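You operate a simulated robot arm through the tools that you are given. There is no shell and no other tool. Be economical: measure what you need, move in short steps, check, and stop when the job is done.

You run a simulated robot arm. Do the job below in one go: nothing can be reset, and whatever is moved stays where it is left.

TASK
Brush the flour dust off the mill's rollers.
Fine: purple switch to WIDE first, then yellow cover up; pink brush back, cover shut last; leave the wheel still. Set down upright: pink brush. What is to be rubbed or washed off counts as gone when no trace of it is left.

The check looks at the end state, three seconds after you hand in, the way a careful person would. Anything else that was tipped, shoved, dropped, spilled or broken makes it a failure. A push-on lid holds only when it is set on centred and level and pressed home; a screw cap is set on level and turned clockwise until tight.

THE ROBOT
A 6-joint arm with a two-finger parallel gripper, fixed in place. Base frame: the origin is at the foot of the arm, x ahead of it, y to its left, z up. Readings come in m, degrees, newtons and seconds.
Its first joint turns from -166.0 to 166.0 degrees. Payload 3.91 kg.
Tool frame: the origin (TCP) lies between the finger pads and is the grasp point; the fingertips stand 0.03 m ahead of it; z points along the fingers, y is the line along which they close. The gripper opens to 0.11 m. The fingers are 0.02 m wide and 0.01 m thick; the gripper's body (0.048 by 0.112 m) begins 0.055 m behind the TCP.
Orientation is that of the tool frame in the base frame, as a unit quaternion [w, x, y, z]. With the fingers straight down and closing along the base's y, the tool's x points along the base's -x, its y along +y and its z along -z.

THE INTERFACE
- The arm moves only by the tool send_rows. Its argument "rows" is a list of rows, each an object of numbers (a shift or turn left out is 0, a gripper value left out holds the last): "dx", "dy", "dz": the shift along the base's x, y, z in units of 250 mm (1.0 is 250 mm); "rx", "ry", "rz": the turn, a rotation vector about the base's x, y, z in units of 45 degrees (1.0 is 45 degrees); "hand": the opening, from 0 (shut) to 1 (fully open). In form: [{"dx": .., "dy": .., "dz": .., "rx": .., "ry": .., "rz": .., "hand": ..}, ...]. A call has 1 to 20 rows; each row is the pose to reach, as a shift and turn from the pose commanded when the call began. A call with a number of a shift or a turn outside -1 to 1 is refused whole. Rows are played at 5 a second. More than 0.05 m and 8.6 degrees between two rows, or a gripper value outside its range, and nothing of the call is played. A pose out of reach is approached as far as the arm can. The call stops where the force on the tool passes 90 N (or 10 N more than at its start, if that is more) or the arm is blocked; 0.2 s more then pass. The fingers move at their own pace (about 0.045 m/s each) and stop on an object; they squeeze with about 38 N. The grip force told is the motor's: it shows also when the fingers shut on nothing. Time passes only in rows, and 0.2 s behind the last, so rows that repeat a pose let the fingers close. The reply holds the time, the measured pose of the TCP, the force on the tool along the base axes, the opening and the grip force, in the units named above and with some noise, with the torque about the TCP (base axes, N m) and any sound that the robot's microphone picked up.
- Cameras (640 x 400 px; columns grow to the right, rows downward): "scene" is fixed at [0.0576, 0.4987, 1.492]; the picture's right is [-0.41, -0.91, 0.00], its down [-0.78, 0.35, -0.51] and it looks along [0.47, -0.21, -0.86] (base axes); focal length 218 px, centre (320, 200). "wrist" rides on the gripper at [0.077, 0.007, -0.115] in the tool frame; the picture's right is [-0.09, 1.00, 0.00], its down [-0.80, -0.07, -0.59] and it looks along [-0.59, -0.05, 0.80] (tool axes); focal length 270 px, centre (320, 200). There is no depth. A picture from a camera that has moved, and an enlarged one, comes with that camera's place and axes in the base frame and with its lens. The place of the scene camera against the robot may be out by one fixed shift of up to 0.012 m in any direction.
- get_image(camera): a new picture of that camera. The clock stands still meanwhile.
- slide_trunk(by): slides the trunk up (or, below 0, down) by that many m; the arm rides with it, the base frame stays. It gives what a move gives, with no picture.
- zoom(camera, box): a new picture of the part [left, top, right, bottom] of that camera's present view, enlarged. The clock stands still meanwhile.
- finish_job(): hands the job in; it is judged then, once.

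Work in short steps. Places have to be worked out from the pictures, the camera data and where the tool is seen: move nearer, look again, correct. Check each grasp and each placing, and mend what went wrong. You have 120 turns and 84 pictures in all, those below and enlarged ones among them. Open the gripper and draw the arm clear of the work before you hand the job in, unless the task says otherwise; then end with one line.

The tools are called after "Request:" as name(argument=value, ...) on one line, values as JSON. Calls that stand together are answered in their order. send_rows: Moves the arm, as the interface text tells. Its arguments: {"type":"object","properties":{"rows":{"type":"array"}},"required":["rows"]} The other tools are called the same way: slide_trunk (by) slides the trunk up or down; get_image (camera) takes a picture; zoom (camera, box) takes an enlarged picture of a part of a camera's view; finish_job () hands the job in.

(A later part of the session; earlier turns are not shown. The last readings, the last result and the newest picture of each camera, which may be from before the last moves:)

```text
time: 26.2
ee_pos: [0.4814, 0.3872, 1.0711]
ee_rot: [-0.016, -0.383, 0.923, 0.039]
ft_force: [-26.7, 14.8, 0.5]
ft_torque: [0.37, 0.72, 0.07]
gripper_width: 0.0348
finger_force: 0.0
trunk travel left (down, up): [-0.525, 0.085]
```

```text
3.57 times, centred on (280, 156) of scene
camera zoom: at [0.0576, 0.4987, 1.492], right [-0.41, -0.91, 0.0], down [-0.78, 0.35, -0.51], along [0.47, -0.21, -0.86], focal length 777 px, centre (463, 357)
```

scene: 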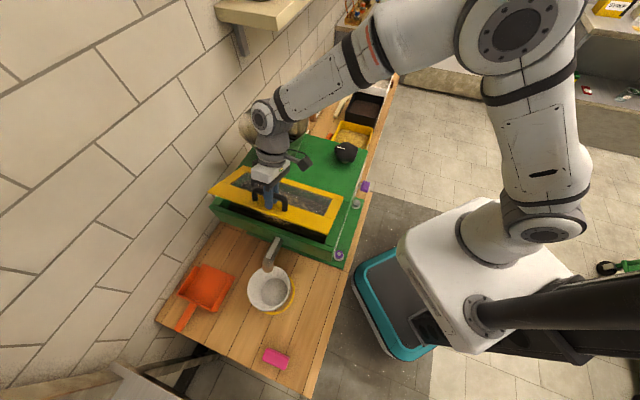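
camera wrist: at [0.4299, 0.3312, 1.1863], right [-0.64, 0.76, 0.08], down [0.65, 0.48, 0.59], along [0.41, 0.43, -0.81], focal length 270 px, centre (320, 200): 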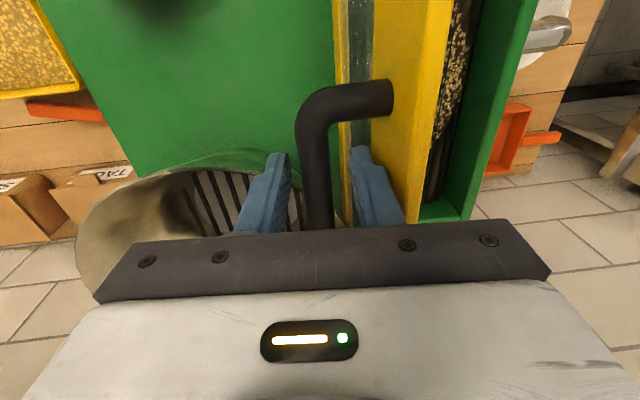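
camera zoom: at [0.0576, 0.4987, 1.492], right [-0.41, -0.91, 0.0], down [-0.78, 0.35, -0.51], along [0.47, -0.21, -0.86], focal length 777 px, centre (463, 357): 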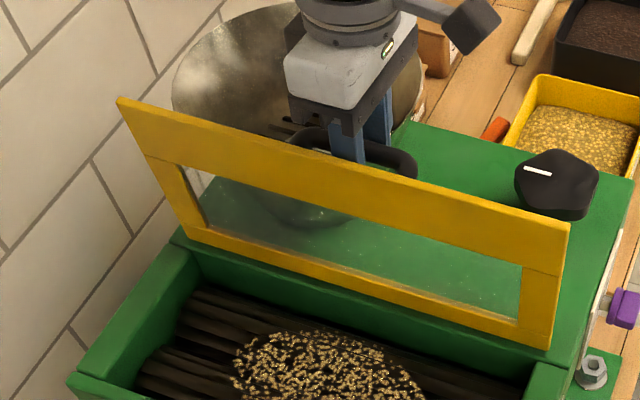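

The fingers stopped early, with one touching something beside the handle. The cover itself stays up, so I'll narrow the fingers slightly and withdraw straight up.

Request:
send_rows(rows=[{"hand": 0.26}, {"hand": 0.26}, {"hand": 0.26, "dz": 0.04}, {"hand": 0.26, "dz": 0.1}])

Request:
zoom(camera="scene", box=[210, 100, 350, 212])

```text
time: 27.2
ee_pos: [0.4874, 0.3844, 1.098]
ee_rot: [-0.016, -0.382, 0.923, 0.04]
ft_force: [0.0, -0.6, 0.3]
ft_torque: [0.0, -0.06, -0.03]
gripper_width: 0.0285
finger_force: 0.1
trunk travel left (down, up): [-0.525, 0.085]
```

```text
3.57 times, centred on (280, 156) of scene
camera zoom: at [0.0576, 0.4987, 1.492], right [-0.41, -0.91, 0.0], down [-0.78, 0.35, -0.51], along [0.47, -0.21, -0.86], focal length 777 px, centre (463, 357)
```

zoom: 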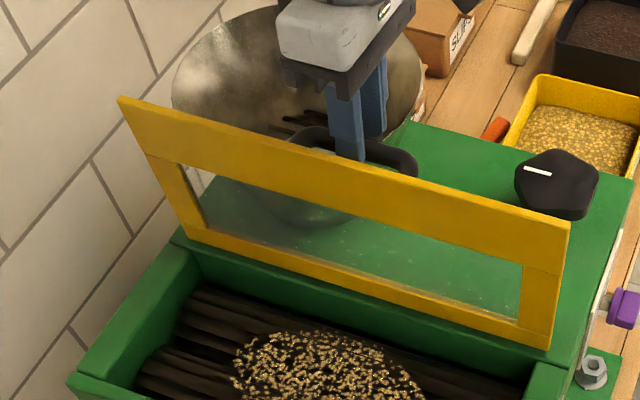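

The cover is holding by itself. I'll go up, level the tool, and then travel over the table's front end to the brush.

Request:
send_rows(rows=[{"dz": 0.18}, {"dz": 0.36, "rx": -0.04, "ry": -0.04}, {"dz": 0.5, "rx": -0.074, "ry": -0.074}, {"dx": -0.12, "dy": 0.12, "dz": 0.5, "rx": -0.074, "ry": -0.074}, {"dx": -0.25, "dy": 0.25, "dz": 0.5, "rx": -0.074, "ry": -0.074}, {"dx": -0.38, "dy": 0.38, "dz": 0.5, "rx": -0.074, "ry": -0.074}, {"dx": -0.51, "dy": 0.45, "dz": 0.5, "rx": -0.074, "ry": -0.074}, {"dx": -0.66, "dy": 0.52, "dz": 0.5, "rx": -0.074, "ry": -0.074}, {"dx": -0.81, "dy": 0.59, "dz": 0.5, "rx": -0.074, "ry": -0.074}, {"dx": -0.96, "dy": 0.66, "dz": 0.5, "rx": -0.074, "ry": -0.074}])

Request:
get_image(camera="wrist")

Request:
get_image(camera="scene")

```text
time: 29.4
ee_pos: [0.2451, 0.5499, 1.2229]
ee_rot: [-0.001, -0.383, 0.924, 0.001]
ft_force: [-0.4, 0.3, 0.0]
ft_torque: [-0.01, 0.02, 0.0]
gripper_width: 0.0286
finger_force: 0.0
trunk travel left (down, up): [-0.525, 0.085]
```

```text
40 pictures are left
camera wrist: at [0.1863, 0.5016, 1.336], right [-0.64, 0.77, 0.0], down [0.62, 0.51, 0.59], along [0.45, 0.38, -0.8], focal length 270 px, centre (320, 200)
```

wrist: 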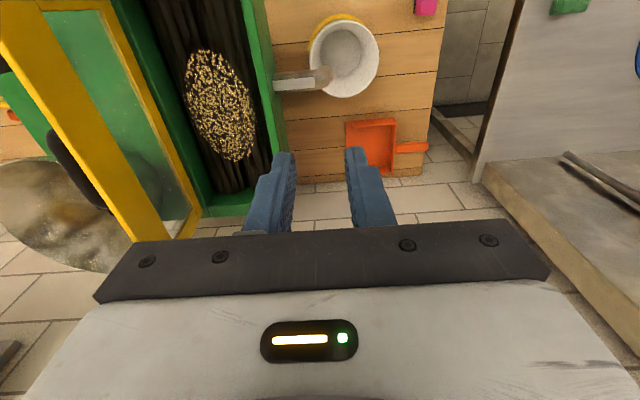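

```text
39 pictures are left
```

scene: 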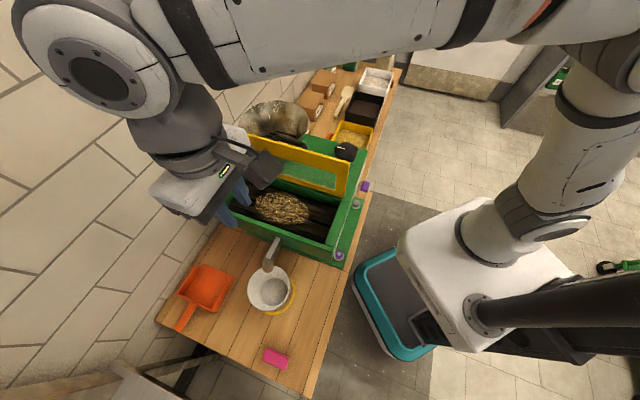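

The cover holds and I have a clear view of the dusty patch, around e1 -0.095 to 0.005 and e2 0.53–0.72. The brush is near (0.05, 0.655), so I'll go above it.

Request:
send_rows(rows=[{"dx": -0.17, "dy": 0.05, "hand": 1}, {"dx": -0.34, "dy": 0.1}, {"dx": -0.51, "dy": 0.15}, {"dx": -0.68, "dy": 0.2}, {"dx": -0.85, "dy": 0.26}, {"dx": -0.915, "dy": 0.28}, {"dx": -0.915, "dy": 0.28, "dz": -0.19}, {"dx": -0.915, "dy": 0.28, "dz": -0.38}, {"dx": -0.915, "dy": 0.28, "dz": -0.57}, {"dx": -0.915, "dy": 0.28, "dz": -0.76}, {"dx": -0.915, "dy": 0.28, "dz": -0.95}])

Request:
get_image(camera="wrist")

```text
time: 31.8
ee_pos: [0.016, 0.62, 0.983]
ee_rot: [-0.001, -0.383, 0.924, 0.002]
ft_force: [0.0, 0.2, -0.3]
ft_torque: [0.01, 0.01, 0.01]
gripper_width: 0.11
finger_force: 0.0
trunk travel left (down, up): [-0.525, 0.085]
```

```text
38 pictures are left
camera wrist: at [-0.0426, 0.5708, 1.0971], right [-0.64, 0.77, 0.0], down [0.62, 0.51, 0.59], along [0.45, 0.38, -0.8], focal length 270 px, centre (320, 200)
```

wrist: 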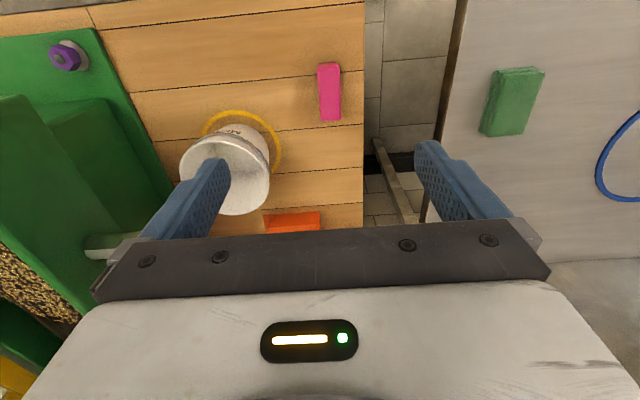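

The brush measures about 0.086 along e2 by 0.034, centred at e1=-0.438, e2=0.491, so the current yaw suits it. I'll move over it, descend part way and look.

Request:
send_rows(rows=[{"dx": 0.086, "dy": 0.147, "hand": 0.65}, {"dx": 0.086, "dy": 0.147, "dz": -0.19}, {"dx": 0.086, "dy": 0.147, "dz": -0.38}, {"dx": 0.086, "dy": 0.147, "dz": -0.57}, {"dx": 0.086, "dy": 0.147, "dz": -0.76}, {"dx": 0.086, "dy": 0.147, "dz": -0.9}])

Request:
get_image(camera="wrist")

```text
time: 33.2
ee_pos: [0.0395, 0.658, 0.7593]
ee_rot: [-0.001, -0.383, 0.924, 0.003]
ft_force: [1.1, -0.2, -0.1]
ft_torque: [-0.02, 0.02, -0.02]
gripper_width: 0.0718
finger_force: 0.0
trunk travel left (down, up): [-0.525, 0.085]
```

```text
37 pictures are left
camera wrist: at [-0.0197, 0.6078, 0.8725], right [-0.64, 0.77, 0.01], down [0.62, 0.51, 0.59], along [0.45, 0.39, -0.8], focal length 270 px, centre (320, 200)
```

wrist: 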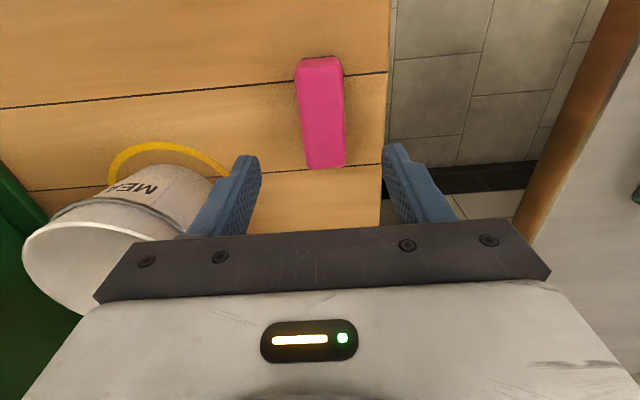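

The brush top is at z≈0.663. I'll lower so the tips sit at about 0.643, on the pink body above the bristles, and grip.

Request:
send_rows(rows=[{"dx": 0.006, "dy": 0.01, "dz": -0.15}, {"dx": 0.006, "dy": 0.01, "dz": -0.28}, {"dx": 0.006, "dy": 0.01, "dz": -0.345}, {"dx": 0.006, "dy": 0.01, "dz": -0.345, "hand": 0}, {"dx": 0.006, "dy": 0.01, "dz": -0.345}, {"dx": 0.006, "dy": 0.01, "dz": -0.345}, {"dx": 0.006, "dy": 0.01, "dz": -0.345}])

Request:
get_image(camera="wrist")

```text
time: 34.8
ee_pos: [0.04, 0.6589, 0.6722]
ee_rot: [-0.001, -0.382, 0.924, 0.002]
ft_force: [-0.4, 0.7, -0.6]
ft_torque: [0.02, -0.06, -0.01]
gripper_width: 0.0334
finger_force: 37.8
trunk travel left (down, up): [-0.525, 0.085]
```

```text
36 pictures are left
camera wrist: at [-0.0184, 0.61, 0.7865], right [-0.64, 0.77, 0.0], down [0.62, 0.51, 0.59], along [0.45, 0.38, -0.8], focal length 270 px, centre (320, 200)
```

wrist: 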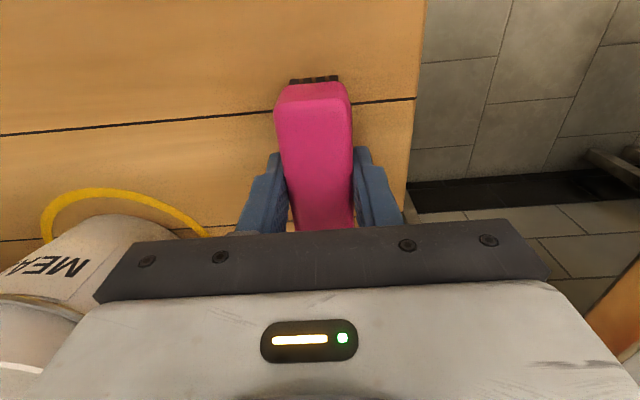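

Brush gripped (0.0334), pick pose (0.040, 0.6589, 0.672). I'll lift it, checking that it comes along, and start a 90° yaw so the brush lies across the trough and the gripper's narrow side faces the cover.

Request:
send_rows(rows=[{"dz": 0.1}, {"dz": 0.28}, {"dz": 0.46}, {"dz": 0.64}, {"dz": 0.82}, {"dz": 1.0}, {"dz": 1.0, "rz": -0.17}, {"dz": 1.0, "rz": -0.34}, {"dz": 1.0, "rz": -0.51}, {"dz": 1.0, "rz": -0.68}, {"dz": 1.0, "rz": -0.85}, {"dz": 1.0, "rz": -1.0}])

Request:
get_image(camera="wrist")

```text
time: 37.4
ee_pos: [0.0397, 0.6589, 0.9238]
ee_rot: [-0.001, 0.001, 1.0, 0.001]
ft_force: [0.6, -0.9, -0.2]
ft_torque: [-0.01, 0.0, -0.01]
gripper_width: 0.0335
finger_force: 38.5
trunk travel left (down, up): [-0.525, 0.085]
```

```text
35 pictures are left
camera wrist: at [-0.0366, 0.6662, 1.0369], right [0.09, 1.0, 0.0], down [0.8, -0.07, 0.59], along [0.59, -0.05, -0.8], focal length 270 px, centre (320, 200)
```

wrist: 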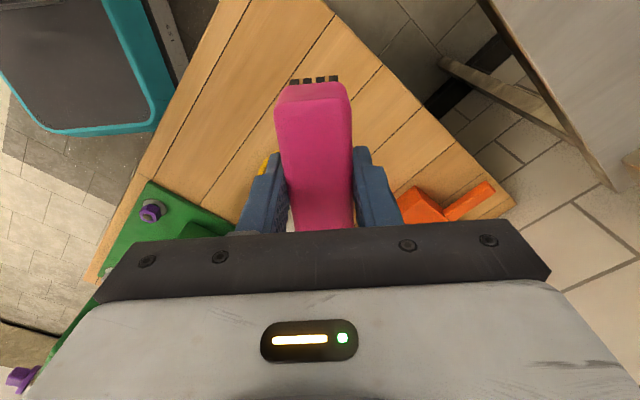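

The brush is held. I'll raise it, move toward the trough and finish the yaw.

Request:
send_rows(rows=[{"dz": 0.18}, {"dz": 0.36}, {"dz": 0.48}, {"dx": 0.14, "dy": -0.1, "dz": 0.48, "rz": -0.17}, {"dx": 0.28, "dy": -0.2, "dz": 0.48, "rz": -0.34}, {"dx": 0.42, "dy": -0.3, "dz": 0.48, "rz": -0.51}, {"dx": 0.56, "dy": -0.4, "dz": 0.48, "rz": -0.68}, {"dx": 0.7, "dy": -0.5, "dz": 0.48, "rz": -0.85}, {"dx": 0.84, "dy": -0.6, "dz": 0.48, "rz": -1.0}, {"dx": 1.0, "dy": -0.71, "dz": 0.48, "rz": -1.0}])

Request:
get_image(camera="wrist")

Request:
get_image(camera="scene")

```text
time: 39.6
ee_pos: [0.2909, 0.4808, 1.0432]
ee_rot: [0.001, 0.383, 0.924, 0.002]
ft_force: [0.3, -0.2, 0.1]
ft_torque: [0.0, -0.02, 0.0]
gripper_width: 0.0334
finger_force: 37.6
trunk travel left (down, up): [-0.525, 0.085]
```

```text
34 pictures are left
camera wrist: at [0.2409, 0.5401, 1.1571], right [0.77, 0.64, 0.0], down [0.51, -0.62, 0.59], along [0.38, -0.45, -0.8], focal length 270 px, centre (320, 200)
```

wrist: 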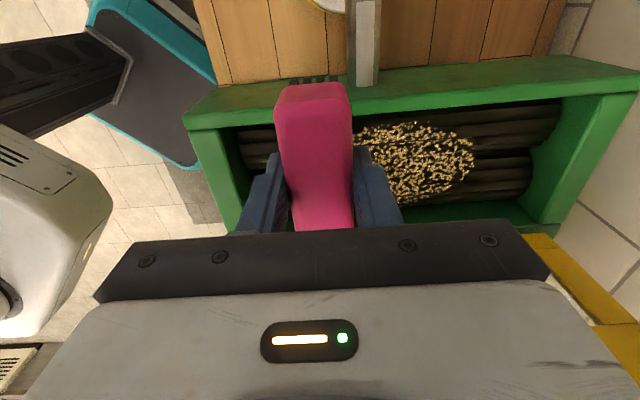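

```text
33 pictures are left
```

scene: 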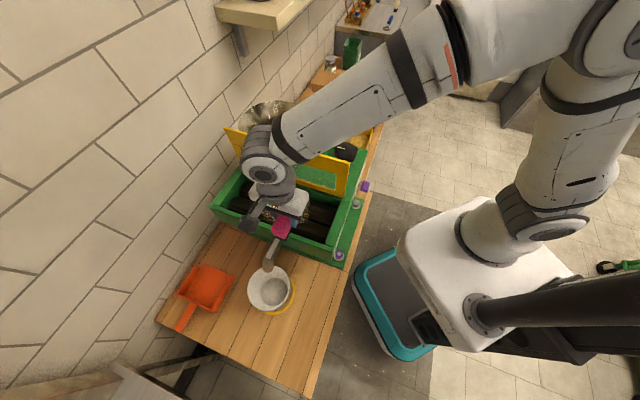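

The brush now lies across the trough. Dust spans roughly e1 -0.10 to 0.01, e2 0.53–0.72, with roller tops near z≈0.88. I'll position at the near end of the patch and lower with care.

Request:
send_rows(rows=[{"dx": 0.04, "dy": -0.1}, {"dx": 0.08, "dy": -0.2}, {"dx": 0.116, "dy": -0.291}, {"dx": 0.116, "dy": -0.291, "dz": -0.16}, {"dx": 0.116, "dy": -0.291, "dz": -0.3}, {"dx": 0.116, "dy": -0.291, "dz": -0.36}, {"dx": 0.116, "dy": -0.291, "dz": -0.4}])

Request:
get_image(camera="wrist")

```text
time: 41.2
ee_pos: [0.3188, 0.4103, 0.9429]
ee_rot: [0.001, 0.383, 0.924, 0.002]
ft_force: [-0.2, 0.0, 0.2]
ft_torque: [-0.01, -0.05, 0.0]
gripper_width: 0.0334
finger_force: 38.3
trunk travel left (down, up): [-0.525, 0.085]
```

```text
32 pictures are left
camera wrist: at [0.2694, 0.4686, 1.0565], right [0.77, 0.64, 0.01], down [0.51, -0.62, 0.59], along [0.38, -0.45, -0.8], focal length 270 px, centre (320, 200)
```

wrist: 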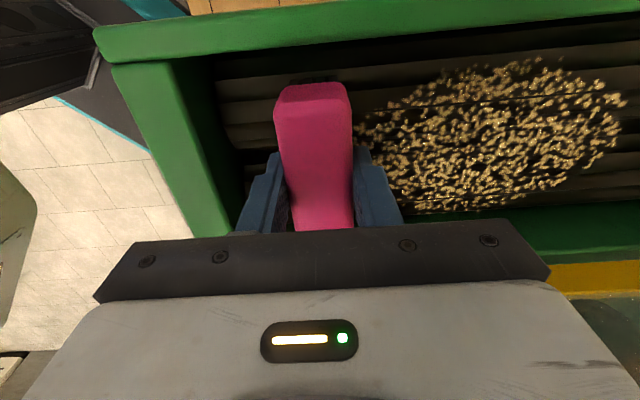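

Roller tops appear at about z 0.885, so the bristles are almost touching. I'll lower in small steps until I feel contact.

Request:
send_rows(rows=[{"dz": -0.012}, {"dz": -0.024}, {"dz": -0.036}, {"dz": -0.036}])

```text
time: 42.2
ee_pos: [0.3193, 0.4086, 0.937]
ee_rot: [0.001, 0.383, 0.924, 0.005]
ft_force: [3.3, 5.1, 35.3]
ft_torque: [-0.06, 0.03, 0.0]
gripper_width: 0.0335
finger_force: 38.2
trunk travel left (down, up): [-0.525, 0.085]
```

Contact at TCP z≈0.937, 35 N. I'll ease off to a light press and sweep along the rollers over the front lane.

Request:
send_rows(rows=[{"dz": 0.006}, {"dx": 0.055, "dy": 0.055, "dz": 0.006}, {"dx": 0.11, "dy": 0.11, "dz": 0.006}, {"dx": 0.165, "dy": 0.165, "dz": 0.006}, {"dx": 0.22, "dy": 0.22, "dz": 0.006}, {"dx": 0.275, "dy": 0.275, "dz": 0.006}, {"dx": 0.33, "dy": 0.33, "dz": 0.006}, {"dx": 0.385, "dy": 0.385, "dz": 0.006}, {"dx": 0.44, "dy": 0.44, "dz": 0.006}, {"dx": 0.495, "dy": 0.495, "dz": 0.006}, {"dx": 0.55, "dy": 0.55, "dz": 0.006}, {"dx": 0.605, "dy": 0.605, "dz": 0.006}, {"dx": 0.66, "dy": 0.66, "dz": 0.006}])

Request:
get_image(camera="wrist")

Request:
zoom(camera="scene", box=[200, 120, 380, 270])

```text
time: 45.0
ee_pos: [0.4839, 0.5732, 0.936]
ee_rot: [0.001, 0.384, 0.923, 0.003]
ft_force: [-0.2, 1.4, 2.6]
ft_torque: [-0.1, -0.05, 0.01]
gripper_width: 0.0335
finger_force: 38.1
trunk travel left (down, up): [-0.525, 0.085]
```

```text
31 pictures are left
camera wrist: at [0.4342, 0.633, 1.0496], right [0.77, 0.64, 0.0], down [0.51, -0.62, 0.59], along [0.38, -0.45, -0.8], focal length 270 px, centre (320, 200)
```

wrist: 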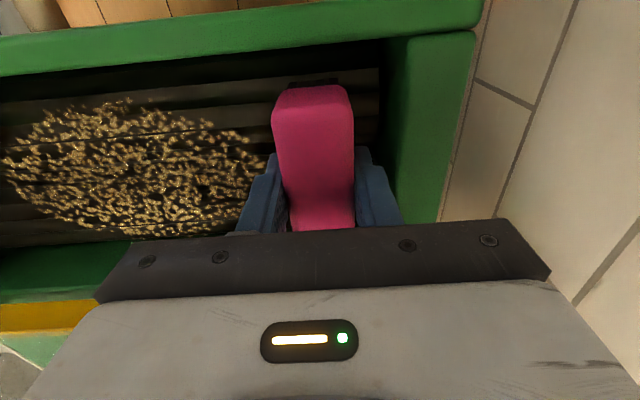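

```text
2.67 times, centred on (290, 195) of scene
camera zoom: at [0.0576, 0.4987, 1.492], right [-0.41, -0.91, 0.0], down [-0.78, 0.35, -0.51], along [0.47, -0.21, -0.86], focal length 580 px, centre (400, 213)
```

zoom: 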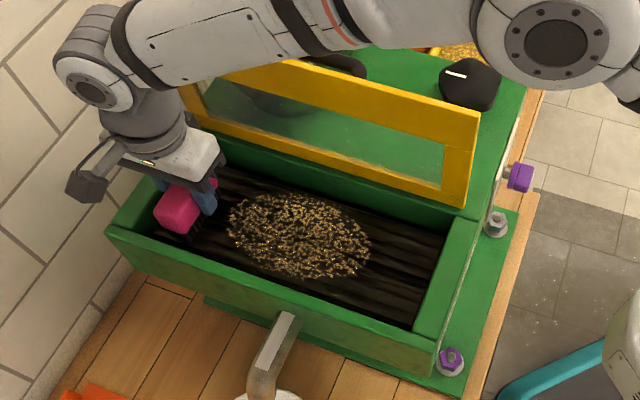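

The dust is thinning with each stroke. I'll press slightly harder, sweep back, shift to the rear lane and sweep forward.

Request:
send_rows(rows=[{"dz": -0.006}, {"dx": -0.083, "dy": -0.083, "dz": -0.006}, {"dx": -0.166, "dy": -0.166, "dz": -0.006}, {"dx": -0.249, "dy": -0.249, "dz": -0.006}, {"dx": -0.332, "dy": -0.332, "dz": -0.006}, {"dx": -0.415, "dy": -0.415, "dz": -0.006}, {"dx": -0.498, "dy": -0.498, "dz": -0.006}, {"dx": -0.581, "dy": -0.581, "dz": -0.006}, {"dx": -0.664, "dy": -0.664, "dz": -0.006}, {"dx": -0.62, "dy": -0.71, "dz": -0.006}, {"dx": -0.57, "dy": -0.757, "dz": -0.006}, {"dx": -0.487, "dy": -0.674, "dz": -0.006}, {"dx": -0.404, "dy": -0.591, "dz": -0.006}, {"dx": -0.321, "dy": -0.508, "dz": -0.006}, {"dx": -0.238, "dy": -0.425, "dz": -0.006}, {"dx": -0.155, "dy": -0.342, "dz": -0.006}, {"dx": -0.072, "dy": -0.259, "dz": -0.006}, {"dx": 0.011, "dy": -0.176, "dz": -0.006}, {"dx": 0.094, "dy": -0.093, "dz": -0.006}])

Request:
get_image(camera="wrist")

```text
time: 49.0
ee_pos: [0.5077, 0.551, 0.9358]
ee_rot: [0.001, 0.383, 0.924, 0.004]
ft_force: [-1.4, 0.0, 8.0]
ft_torque: [-0.17, 0.12, -0.03]
gripper_width: 0.0334
finger_force: 37.8
trunk travel left (down, up): [-0.525, 0.085]
```

```text
29 pictures are left
camera wrist: at [0.4576, 0.6103, 1.0495], right [0.77, 0.64, 0.01], down [0.51, -0.62, 0.59], along [0.39, -0.45, -0.8], focal length 270 px, centre (320, 200)
```

wrist: 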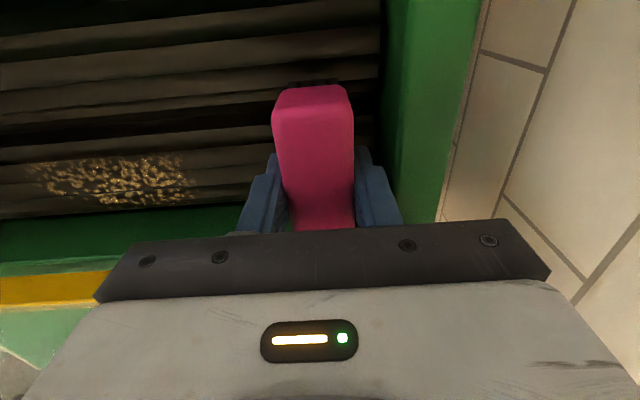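

Most is gone; a remnant is left at the rear (e1≈-0.03 to 0.005). I'll make two more passes shifted slightly rearward, pressing a little more.

Request:
send_rows(rows=[{"dx": 0.015, "dy": -0.015, "dz": -0.005}, {"dx": -0.068, "dy": -0.098, "dz": -0.005}, {"dx": -0.151, "dy": -0.181, "dz": -0.005}, {"dx": -0.234, "dy": -0.264, "dz": -0.005}, {"dx": -0.317, "dy": -0.347, "dz": -0.005}, {"dx": -0.4, "dy": -0.43, "dz": -0.005}, {"dx": -0.483, "dy": -0.513, "dz": -0.005}, {"dx": -0.566, "dy": -0.596, "dz": -0.005}, {"dx": -0.649, "dy": -0.679, "dz": -0.005}, {"dx": -0.64, "dy": -0.688, "dz": -0.005}, {"dx": -0.557, "dy": -0.605, "dz": -0.005}, {"dx": -0.474, "dy": -0.522, "dz": -0.005}, {"dx": -0.391, "dy": -0.439, "dz": -0.005}, {"dx": -0.308, "dy": -0.356, "dz": -0.005}, {"dx": -0.225, "dy": -0.273, "dz": -0.005}, {"dx": -0.142, "dy": -0.19, "dz": -0.005}, {"dx": -0.059, "dy": -0.107, "dz": -0.005}, {"dx": 0.024, "dy": -0.024, "dz": -0.005}])

Request:
get_image(camera="wrist")

```text
time: 52.8
ee_pos: [0.5134, 0.5459, 0.9346]
ee_rot: [0.002, 0.383, 0.924, 0.002]
ft_force: [1.2, 1.5, 4.2]
ft_torque: [-0.14, -0.1, 0.03]
gripper_width: 0.0332
finger_force: 37.8
trunk travel left (down, up): [-0.525, 0.085]
```

```text
28 pictures are left
camera wrist: at [0.4647, 0.6041, 1.0473], right [0.77, 0.64, 0.01], down [0.51, -0.62, 0.59], along [0.39, -0.45, -0.8], focal length 270 px, centre (320, 200)
```

wrist: 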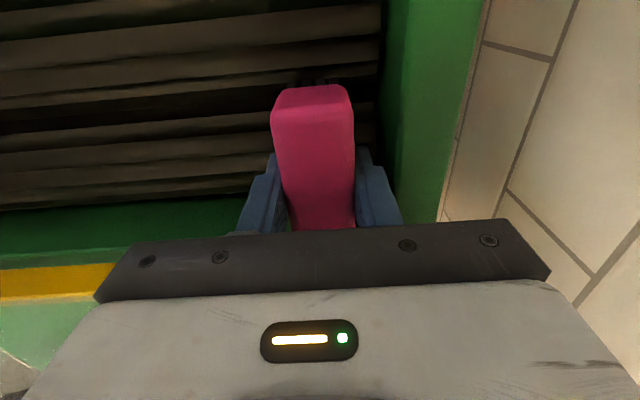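

Looks clean from here. I'll lift out and back off to inspect the whole roller area.

Request:
send_rows(rows=[{"dz": 0.12}, {"dz": 0.3}, {"dx": -0.06, "dy": -0.06, "dz": 0.44}, {"dx": -0.16, "dy": -0.06, "dz": 0.5}, {"dx": -0.28, "dy": 0.0, "dz": 0.5}, {"dx": -0.4, "dy": 0.08, "dz": 0.5}, {"dx": -0.52, "dy": 0.16, "dz": 0.5}])

Request:
get_image(camera="wrist")

Request:
zoom(camera="scene", box=[200, 120, 380, 270])

```text
time: 54.4
ee_pos: [0.3816, 0.5849, 1.0573]
ee_rot: [0.001, 0.382, 0.924, 0.001]
ft_force: [0.4, 0.1, -0.5]
ft_torque: [-0.07, -0.01, 0.01]
gripper_width: 0.0335
finger_force: 38.0
trunk travel left (down, up): [-0.525, 0.085]
```

```text
27 pictures are left
camera wrist: at [0.3325, 0.6447, 1.1712], right [0.77, 0.64, 0.0], down [0.51, -0.62, 0.59], along [0.38, -0.45, -0.8], focal length 270 px, centre (320, 200)
```

wrist: 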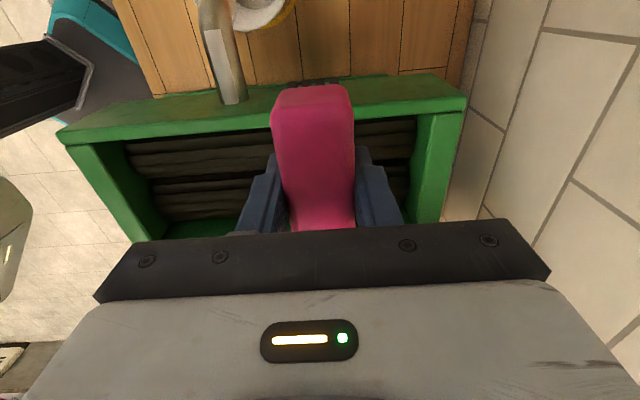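

```text
2.67 times, centred on (290, 195) of scene
camera zoom: at [0.0576, 0.4987, 1.492], right [-0.41, -0.91, 0.0], down [-0.78, 0.35, -0.51], along [0.47, -0.21, -0.86], focal length 580 px, centre (400, 213)
```

zoom: 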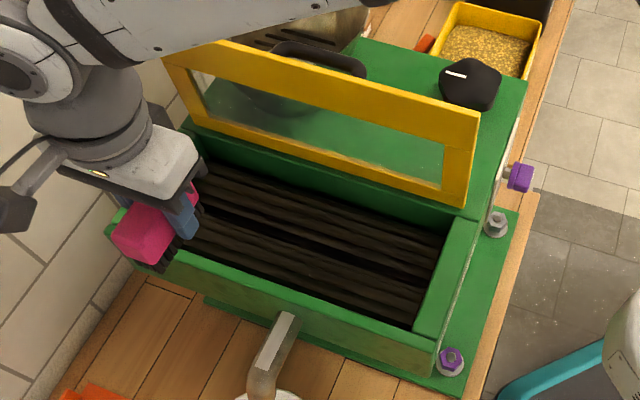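

The rollers look clean. I'll carry the brush back toward its place, reversing the yaw, and re-check the rollers on the way.

Request:
send_rows(rows=[{"dx": -0.1, "dy": 0.02}, {"dx": -0.23, "dy": 0.04, "rz": 0.17}, {"dx": -0.36, "dy": 0.06, "rz": 0.34}, {"dx": -0.49, "dy": 0.1, "rz": 0.51}, {"dx": -0.62, "dy": 0.14, "rz": 0.68}, {"dx": -0.75, "dy": 0.18, "rz": 0.85}, {"dx": -0.88, "dy": 0.22, "rz": 1.0}, {"dx": -1.0, "dy": 0.26, "rz": 1.0}])

Request:
zoom(camera="scene", box=[225, 160, 365, 250])

```text
time: 56.2
ee_pos: [0.1318, 0.6503, 1.0586]
ee_rot: [0.001, -0.001, 1.0, 0.002]
ft_force: [0.1, -0.7, -1.4]
ft_torque: [0.0, -0.05, 0.0]
gripper_width: 0.0336
finger_force: 38.0
trunk travel left (down, up): [-0.525, 0.085]
```

```text
4.44 times, centred on (295, 205) of scene
camera zoom: at [0.0576, 0.4987, 1.492], right [-0.41, -0.91, 0.0], down [-0.78, 0.35, -0.51], along [0.47, -0.21, -0.86], focal length 967 px, centre (431, 178)
```

zoom: 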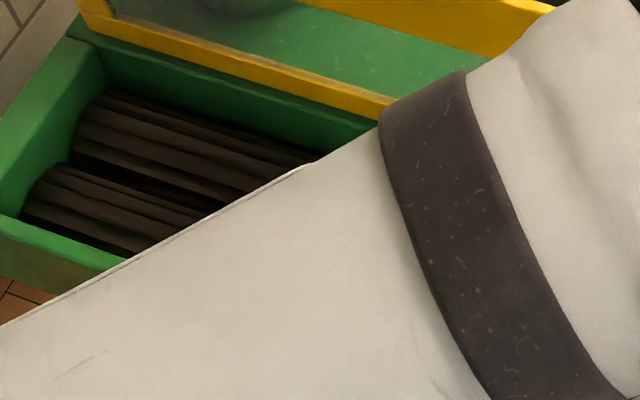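

Request:
send_rows(rows=[{"dx": -0.1, "rz": 0.17}, {"dx": -0.2, "dy": 0.02, "rz": 0.34}, {"dx": -0.3, "dy": 0.034, "rz": 0.51}, {"dx": -0.367, "dy": 0.034, "rz": 0.68}, {"dx": -0.367, "dy": 0.034, "rz": 0.85}, {"dx": -0.367, "dy": 0.034, "rz": 1.0}, {"dx": -0.367, "dy": 0.034, "dz": -0.19, "rz": 1.0}, {"dx": -0.367, "dy": 0.034, "dz": -0.38, "rz": 1.0}, {"dx": -0.367, "dy": 0.034, "dz": -0.57, "rz": 1.0}, {"dx": -0.367, "dy": 0.034, "dz": -0.76, "rz": 1.0}, {"dx": -0.367, "dy": 0.034, "dz": -0.95, "rz": 1.0}, {"dx": -0.367, "dy": 0.034, "dz": -1.0, "rz": 1.0}])

Request:
get_image(camera="wrist")

Request:
get_image(camera="scene")

```text
time: 58.8
ee_pos: [0.0414, 0.6575, 0.8072]
ee_rot: [0.0, -0.382, 0.924, 0.002]
ft_force: [0.2, 0.8, -1.3]
ft_torque: [-0.01, -0.02, -0.03]
gripper_width: 0.0333
finger_force: 37.9
trunk travel left (down, up): [-0.525, 0.085]
```

```text
24 pictures are left
camera wrist: at [-0.017, 0.6089, 0.9212], right [-0.64, 0.77, 0.0], down [0.62, 0.51, 0.59], along [0.45, 0.38, -0.8], focal length 270 px, centre (320, 200)
```

wrist: 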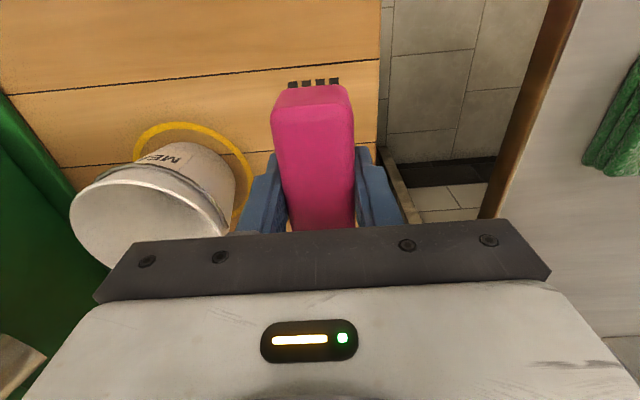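

```text
23 pictures are left
```

scene: 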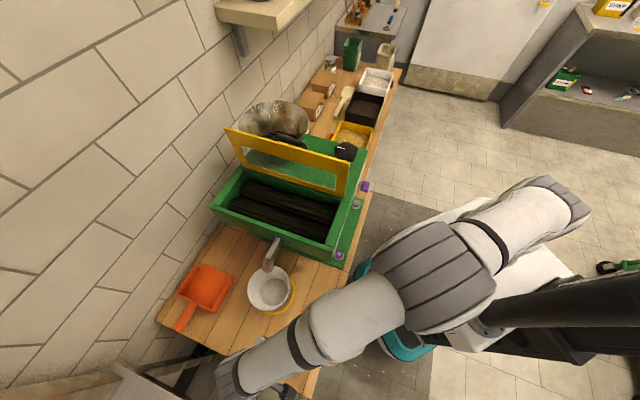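

The rollers look clear from above. I'll lower the brush to its original spot, with small steps at the end, and zoom on the rollers while the view is free.

Request:
send_rows(rows=[{"dx": -0.005, "dy": 0.005, "dz": -0.18}, {"dx": -0.005, "dy": 0.005, "dz": -0.36}, {"dx": -0.005, "dy": 0.005, "dz": -0.48}, {"dx": -0.005, "dy": 0.005, "dz": -0.51}, {"dx": -0.005, "dy": 0.005, "dz": -0.525}, {"dx": -0.005, "dy": 0.005, "dz": -0.532}])

Request:
zoom(camera="scene", box=[215, 165, 355, 255])

```text
time: 60.2
ee_pos: [0.0405, 0.6591, 0.6755]
ee_rot: [-0.001, -0.383, 0.924, 0.002]
ft_force: [0.0, -0.1, 0.1]
ft_torque: [-0.01, 0.02, 0.01]
gripper_width: 0.0334
finger_force: 38.5
trunk travel left (down, up): [-0.525, 0.085]
```

```text
4.44 times, centred on (285, 210) of scene
camera zoom: at [0.0576, 0.4987, 1.492], right [-0.41, -0.91, 0.0], down [-0.78, 0.35, -0.51], along [0.47, -0.21, -0.86], focal length 967 px, centre (476, 156)
```

zoom: 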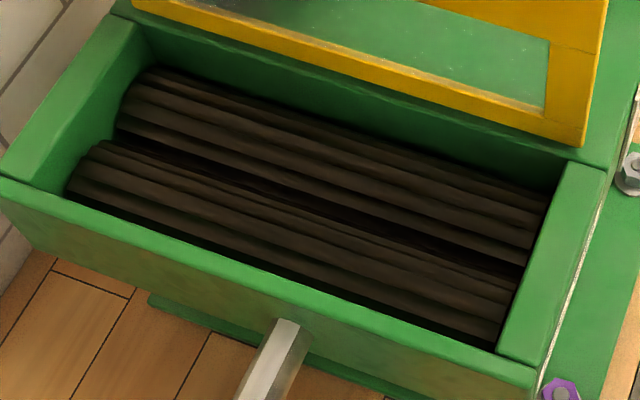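

The rollers are spotless. I'll ease the brush down until it touches the table.

Request:
send_rows(rows=[{"dz": -0.006}, {"dz": -0.012}, {"dz": -0.016}, {"dz": -0.016}])

```text
time: 61.2
ee_pos: [0.0402, 0.6588, 0.6706]
ee_rot: [0.0, -0.383, 0.924, 0.002]
ft_force: [0.6, -0.2, -1.1]
ft_torque: [-0.01, -0.02, 0.0]
gripper_width: 0.0332
finger_force: 38.6
trunk travel left (down, up): [-0.525, 0.085]
```

No contact yet, as the brush slid up slightly in the grip while brushing. I'll keep lowering.

Request:
send_rows(rows=[{"dz": -0.006}, {"dz": -0.012}, {"dz": -0.016}, {"dz": -0.016}])

Request:
get_image(camera="wrist")

```text
time: 62.2
ee_pos: [0.0398, 0.6585, 0.667]
ee_rot: [-0.001, -0.382, 0.924, 0.001]
ft_force: [0.6, -0.7, -1.4]
ft_torque: [-0.02, 0.01, 0.0]
gripper_width: 0.0334
finger_force: 38.4
trunk travel left (down, up): [-0.525, 0.085]
```

```text
21 pictures are left
camera wrist: at [-0.018, 0.6102, 0.7808], right [-0.64, 0.77, 0.0], down [0.62, 0.51, 0.59], along [0.45, 0.38, -0.8], focal length 270 px, centre (320, 200)
```

wrist: 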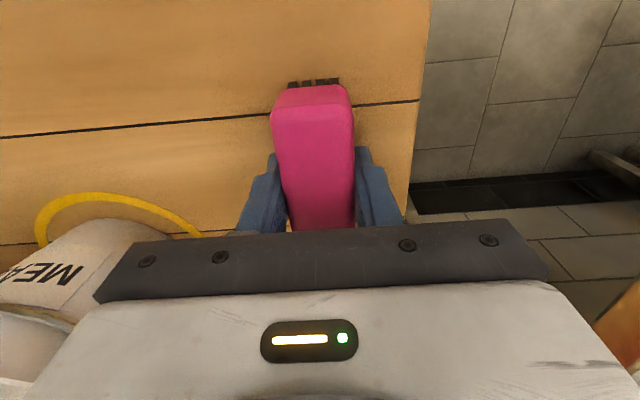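

Request:
send_rows(rows=[{"dz": -0.006}, {"dz": -0.012}, {"dz": -0.018}, {"dz": -0.018}])

```text
time: 63.2
ee_pos: [0.0402, 0.6598, 0.6636]
ee_rot: [0.0, -0.383, 0.924, 0.003]
ft_force: [-0.3, -0.8, 7.2]
ft_torque: [-0.17, -0.07, -0.03]
gripper_width: 0.0334
finger_force: 38.1
trunk travel left (down, up): [-0.525, 0.085]
```

Table contact, 7 N. I'll release gently and rise.

Request:
send_rows(rows=[{"dz": 0.002, "hand": 0.4}, {"dz": 0.002, "hand": 0.6}, {"dz": 0.002, "hand": 0.6}, {"dz": 0.002, "hand": 0.6}, {"dz": 0.08}, {"dz": 0.24}, {"dz": 0.42}, {"dz": 0.6}, {"dz": 0.78}, {"dz": 0.96}])

Request:
get_image(camera="wrist")

```text
time: 65.4
ee_pos: [0.0395, 0.6586, 0.9019]
ee_rot: [0.0, -0.383, 0.924, 0.002]
ft_force: [-0.7, -0.3, -0.1]
ft_torque: [0.01, -0.04, 0.02]
gripper_width: 0.0662
finger_force: 0.0
trunk travel left (down, up): [-0.525, 0.085]
```

```text
20 pictures are left
camera wrist: at [-0.0191, 0.6088, 1.0157], right [-0.64, 0.77, 0.0], down [0.62, 0.51, 0.59], along [0.45, 0.38, -0.8], focal length 270 px, centre (320, 200)
```

wrist: 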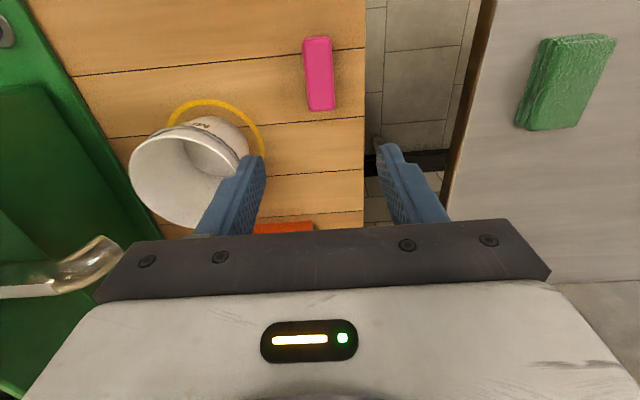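

The brush stands upright in its original place. I'm returning above the open cover's handle by the earlier route, with fingers at a narrow opening.

Request:
send_rows(rows=[{"dz": 0.19, "hand": 0.28}, {"dz": 0.38}, {"dz": 0.57}, {"dz": 0.76}, {"dz": 0.95}, {"dx": 0.06, "dy": -0.05, "dz": 1.0}, {"dx": 0.21, "dy": -0.125, "dz": 1.0}, {"dx": 0.36, "dy": -0.2, "dz": 1.0}, {"dx": 0.51, "dy": -0.275, "dz": 1.0}, {"dx": 0.66, "dy": -0.35, "dz": 1.0}, {"dx": 0.82, "dy": -0.435, "dz": 1.0}])

Request:
send_rows(rows=[{"dz": 0.15}, {"dz": 0.28}, {"dx": 0.13, "dy": -0.1, "dz": 0.28}, {"dx": 0.27, "dy": -0.19, "dz": 0.28}, {"dx": 0.41, "dy": -0.28, "dz": 0.28}, {"dx": 0.55, "dy": -0.37, "dz": 0.28}, {"dx": 0.69, "dy": -0.46, "dz": 0.28}, {"dx": 0.83, "dy": -0.56, "dz": 0.28}, {"dx": 0.97, "dy": -0.662, "dz": 0.28}])

Request:
get_image(camera="wrist")

```text
time: 67.8
ee_pos: [0.2461, 0.5502, 1.1521]
ee_rot: [-0.002, -0.383, 0.924, 0.003]
ft_force: [1.0, -0.1, 0.4]
ft_torque: [0.02, 0.04, 0.0]
gripper_width: 0.0307
finger_force: 0.1
trunk travel left (down, up): [-0.525, 0.085]
```

```text
time: 69.8
ee_pos: [0.4873, 0.3854, 1.2236]
ee_rot: [-0.002, -0.383, 0.924, 0.002]
ft_force: [-0.1, 0.3, 0.0]
ft_torque: [0.01, 0.05, -0.03]
gripper_width: 0.0308
finger_force: 0.1
trunk travel left (down, up): [-0.525, 0.085]
```

```text
19 pictures are left
camera wrist: at [0.4299, 0.3361, 1.3372], right [-0.64, 0.77, 0.01], down [0.62, 0.52, 0.59], along [0.45, 0.38, -0.81], focal length 270 px, centre (320, 200)
```

wrist: 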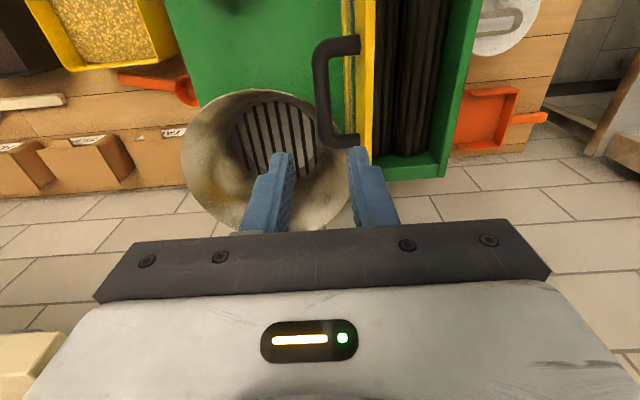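

The bar is at e1≈0.0695, e2 0.58–0.66. I'll grip it near its robot-side end (e2≈0.60), away from the hopper rim, descending with a 0.036 opening.

Request:
send_rows(rows=[{"dx": -0.055, "dy": -0.041, "hand": 0.33}, {"dx": -0.055, "dy": -0.041, "dz": -0.15}, {"dx": -0.055, "dy": -0.041, "dz": -0.3}, {"dx": -0.055, "dy": -0.041, "dz": -0.42}])

Request:
get_image(camera="wrist")

```text
time: 70.8
ee_pos: [0.4741, 0.3748, 1.118]
ee_rot: [-0.001, -0.382, 0.924, 0.002]
ft_force: [0.2, -0.1, -0.3]
ft_torque: [0.0, -0.05, 0.03]
gripper_width: 0.0362
finger_force: 0.0
trunk travel left (down, up): [-0.525, 0.085]
```

```text
18 pictures are left
camera wrist: at [0.4161, 0.3259, 1.2324], right [-0.64, 0.77, 0.0], down [0.62, 0.51, 0.59], along [0.45, 0.38, -0.8], focal length 270 px, centre (320, 200)
```

wrist: 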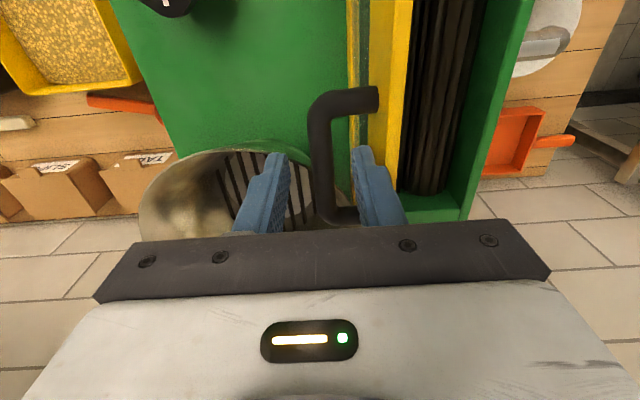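

The bar is centred between the fingers. I'll lower to the gripping height and close.

Request:
send_rows(rows=[{"dz": -0.1}, {"dz": -0.15}, {"dz": -0.184}, {"dz": -0.184, "hand": 0}, {"dz": -0.184}, {"dz": -0.184}, {"dz": -0.184}])

Request:
get_image(camera="wrist")

```text
time: 72.4
ee_pos: [0.4731, 0.3744, 1.0722]
ee_rot: [-0.001, -0.383, 0.924, 0.001]
ft_force: [-5.2, 3.5, -3.3]
ft_torque: [-0.07, -0.74, -0.38]
gripper_width: 0.0158
finger_force: 45.4
trunk travel left (down, up): [-0.525, 0.085]
```

```text
17 pictures are left
camera wrist: at [0.4151, 0.326, 1.1861], right [-0.64, 0.77, 0.0], down [0.62, 0.52, 0.59], along [0.45, 0.38, -0.8], focal length 270 px, centre (320, 200)
```

wrist: 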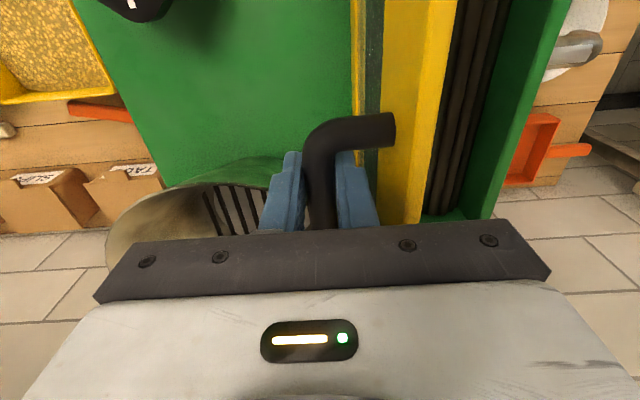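

The handle is gripped. I'll regrip 8 mm higher so the fingertips clear the cover as the bar turns, then bring the cover forward along the fitted arc.

Request:
send_rows(rows=[{"hand": 0.3}, {"hand": 0.3}, {"dz": 0.032, "hand": 0.3}, {"dz": 0.032, "hand": 0}, {"dz": 0.032}, {"dz": 0.032}, {"dz": 0.032}])

Request:
send_rows(rows=[{"dx": -0.045, "dy": 0.045, "dz": 0.0104}, {"dx": -0.0882, "dy": 0.0882, "dz": 0.0136}, {"dx": -0.1315, "dy": 0.1315, "dz": 0.0104}, {"dx": -0.1745, "dy": 0.1745, "dz": 0.0008}, {"dx": -0.2163, "dy": 0.2163, "dz": -0.0152}, {"dx": -0.2568, "dy": 0.2568, "dz": -0.0372}])

Request:
get_image(camera="wrist")

```text
time: 74.0
ee_pos: [0.4741, 0.3751, 1.0791]
ee_rot: [0.0, -0.383, 0.924, 0.001]
ft_force: [-4.1, 2.8, 2.0]
ft_torque: [-0.69, -0.18, -0.34]
gripper_width: 0.0158
finger_force: 44.8
trunk travel left (down, up): [-0.525, 0.085]
```

```text
time: 75.4
ee_pos: [0.4104, 0.4399, 1.07]
ee_rot: [-0.001, -0.383, 0.924, 0.002]
ft_force: [0.8, 1.1, 1.3]
ft_torque: [-0.13, -0.28, -0.25]
gripper_width: 0.0217
finger_force: 45.1
trunk travel left (down, up): [-0.525, 0.085]
```

```text
16 pictures are left
camera wrist: at [0.351, 0.3899, 1.1839], right [-0.64, 0.77, 0.01], down [0.62, 0.51, 0.59], along [0.45, 0.38, -0.8], focal length 270 px, centre (320, 200)
```

wrist: 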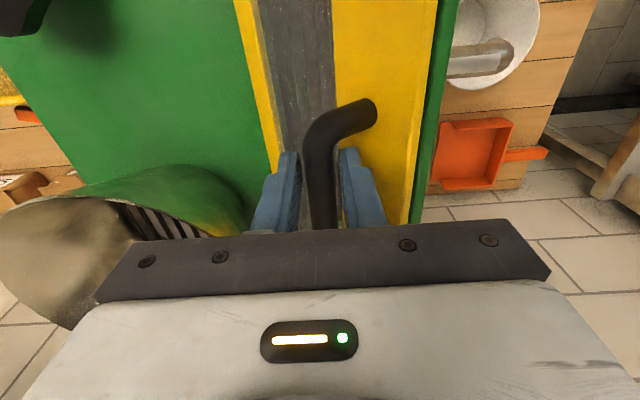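

Following the arc with very small forces. I'll continue down.

Request:
send_rows(rows=[{"dx": -0.0387, "dy": 0.0387, "dz": -0.0276}, {"dx": -0.0749, "dy": 0.0749, "dz": -0.0612}, {"dx": -0.1086, "dy": 0.1086, "dz": -0.0996}, {"dx": -0.1394, "dy": 0.1394, "dz": -0.1432}, {"dx": -0.1666, "dy": 0.1666, "dz": -0.1908}, {"dx": -0.1903, "dy": 0.1903, "dz": -0.242}])

Request:
get_image(camera="wrist")

```text
time: 76.8
ee_pos: [0.3599, 0.4871, 1.0096]
ee_rot: [-0.001, -0.383, 0.924, 0.003]
ft_force: [-9.3, 12.1, 6.6]
ft_torque: [0.03, 0.46, -0.16]
gripper_width: 0.0191
finger_force: 45.1
trunk travel left (down, up): [-0.525, 0.085]
```

```text
15 pictures are left
camera wrist: at [0.302, 0.4386, 1.1232], right [-0.64, 0.77, 0.0], down [0.62, 0.51, 0.6], along [0.45, 0.39, -0.8], focal length 270 px, centre (320, 200)
```

wrist: 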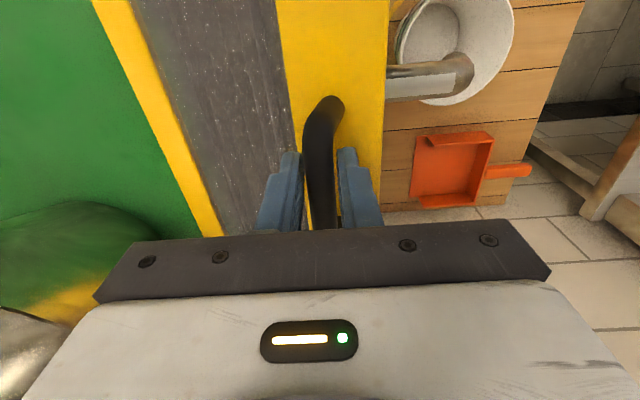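

Request:
send_rows(rows=[{"dx": -0.0238, "dy": 0.0238, "dz": -0.0548}, {"dx": -0.0393, "dy": 0.0393, "dz": -0.112}, {"dx": -0.05, "dy": 0.05, "dz": -0.165}, {"dx": -0.052, "dy": 0.052, "dz": -0.175}])

Request:
zoom(camera="scene", box=[195, 140, 375, 270])

```text
time: 77.8
ee_pos: [0.349, 0.4984, 0.9672]
ee_rot: [0.001, -0.383, 0.924, 0.003]
ft_force: [2.2, 1.8, 36.7]
ft_torque: [-0.4, -0.63, -0.88]
gripper_width: 0.0162
finger_force: 45.1
trunk travel left (down, up): [-0.525, 0.085]
```

```text
3.08 times, centred on (285, 205) of scene
camera zoom: at [0.0576, 0.4987, 1.492], right [-0.41, -0.91, 0.0], down [-0.78, 0.35, -0.51], along [0.47, -0.21, -0.86], focal length 669 px, centre (428, 185)
```

zoom: 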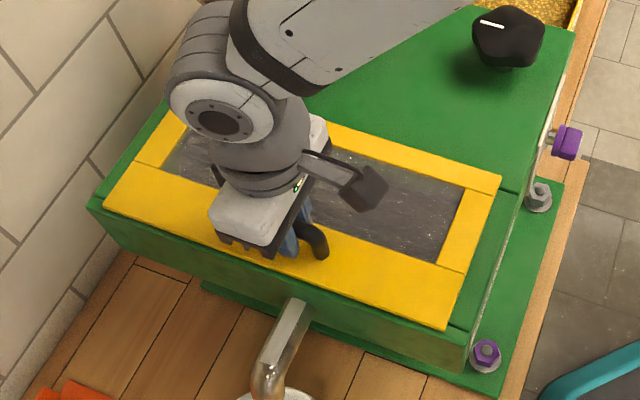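

36 N of resistance at the closed height shows the cover is seated. I'll release and withdraw upward.

Request:
send_rows(rows=[{"dz": 0.008, "hand": 0.4}, {"dz": 0.008, "hand": 0.5}, {"dz": 0.008, "hand": 0.5}, {"dz": 0.1}, {"dz": 0.25}, {"dz": 0.42}, {"dz": 0.6}, {"dx": -0.12, "dy": -0.12, "dz": 0.7}, {"dx": -0.24, "dy": -0.24, "dz": 0.8}, {"dx": -0.36, "dy": -0.36, "dz": 0.9}, {"dx": -0.36, "dy": -0.5, "dz": 0.9}, {"dx": -0.36, "dy": -0.66, "dz": 0.9}, {"dx": -0.3, "dy": -0.82, "dz": 0.9}, {"dx": -0.2, "dy": -0.97, "dz": 0.9}])

Request:
get_image(camera="scene")

Request:
get_image(camera="wrist")

```text
time: 80.8
ee_pos: [0.2988, 0.2558, 1.19]
ee_rot: [-0.001, -0.383, 0.924, 0.002]
ft_force: [0.1, -0.1, -1.1]
ft_torque: [-0.02, 0.02, 0.01]
gripper_width: 0.0549
finger_force: 0.0
trunk travel left (down, up): [-0.525, 0.085]
```

```text
13 pictures are left
```

scene: 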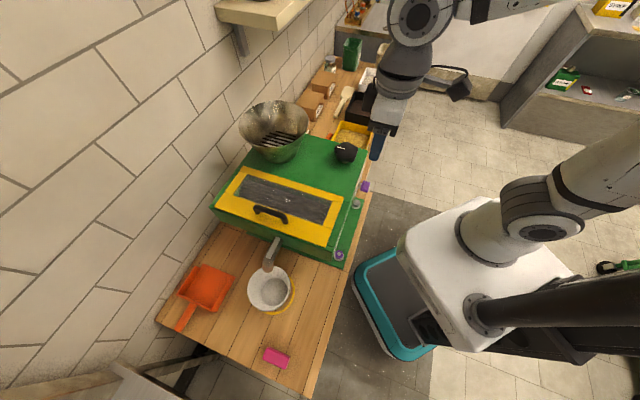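

```text
12 pictures are left
camera wrist: at [0.2412, 0.2068, 1.3038], right [-0.64, 0.77, 0.0], down [0.62, 0.51, 0.59], along [0.45, 0.38, -0.8], focal length 270 px, centre (320, 200)
```

wrist: 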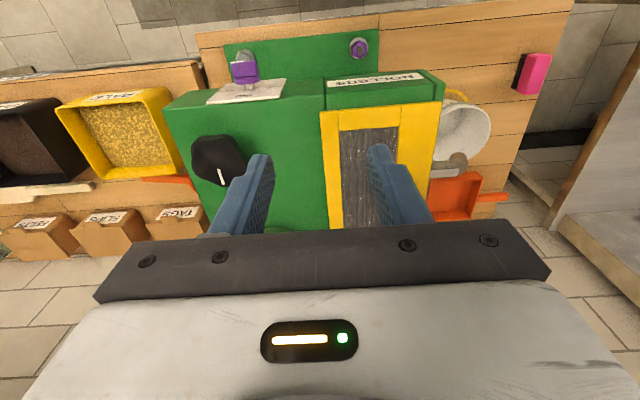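

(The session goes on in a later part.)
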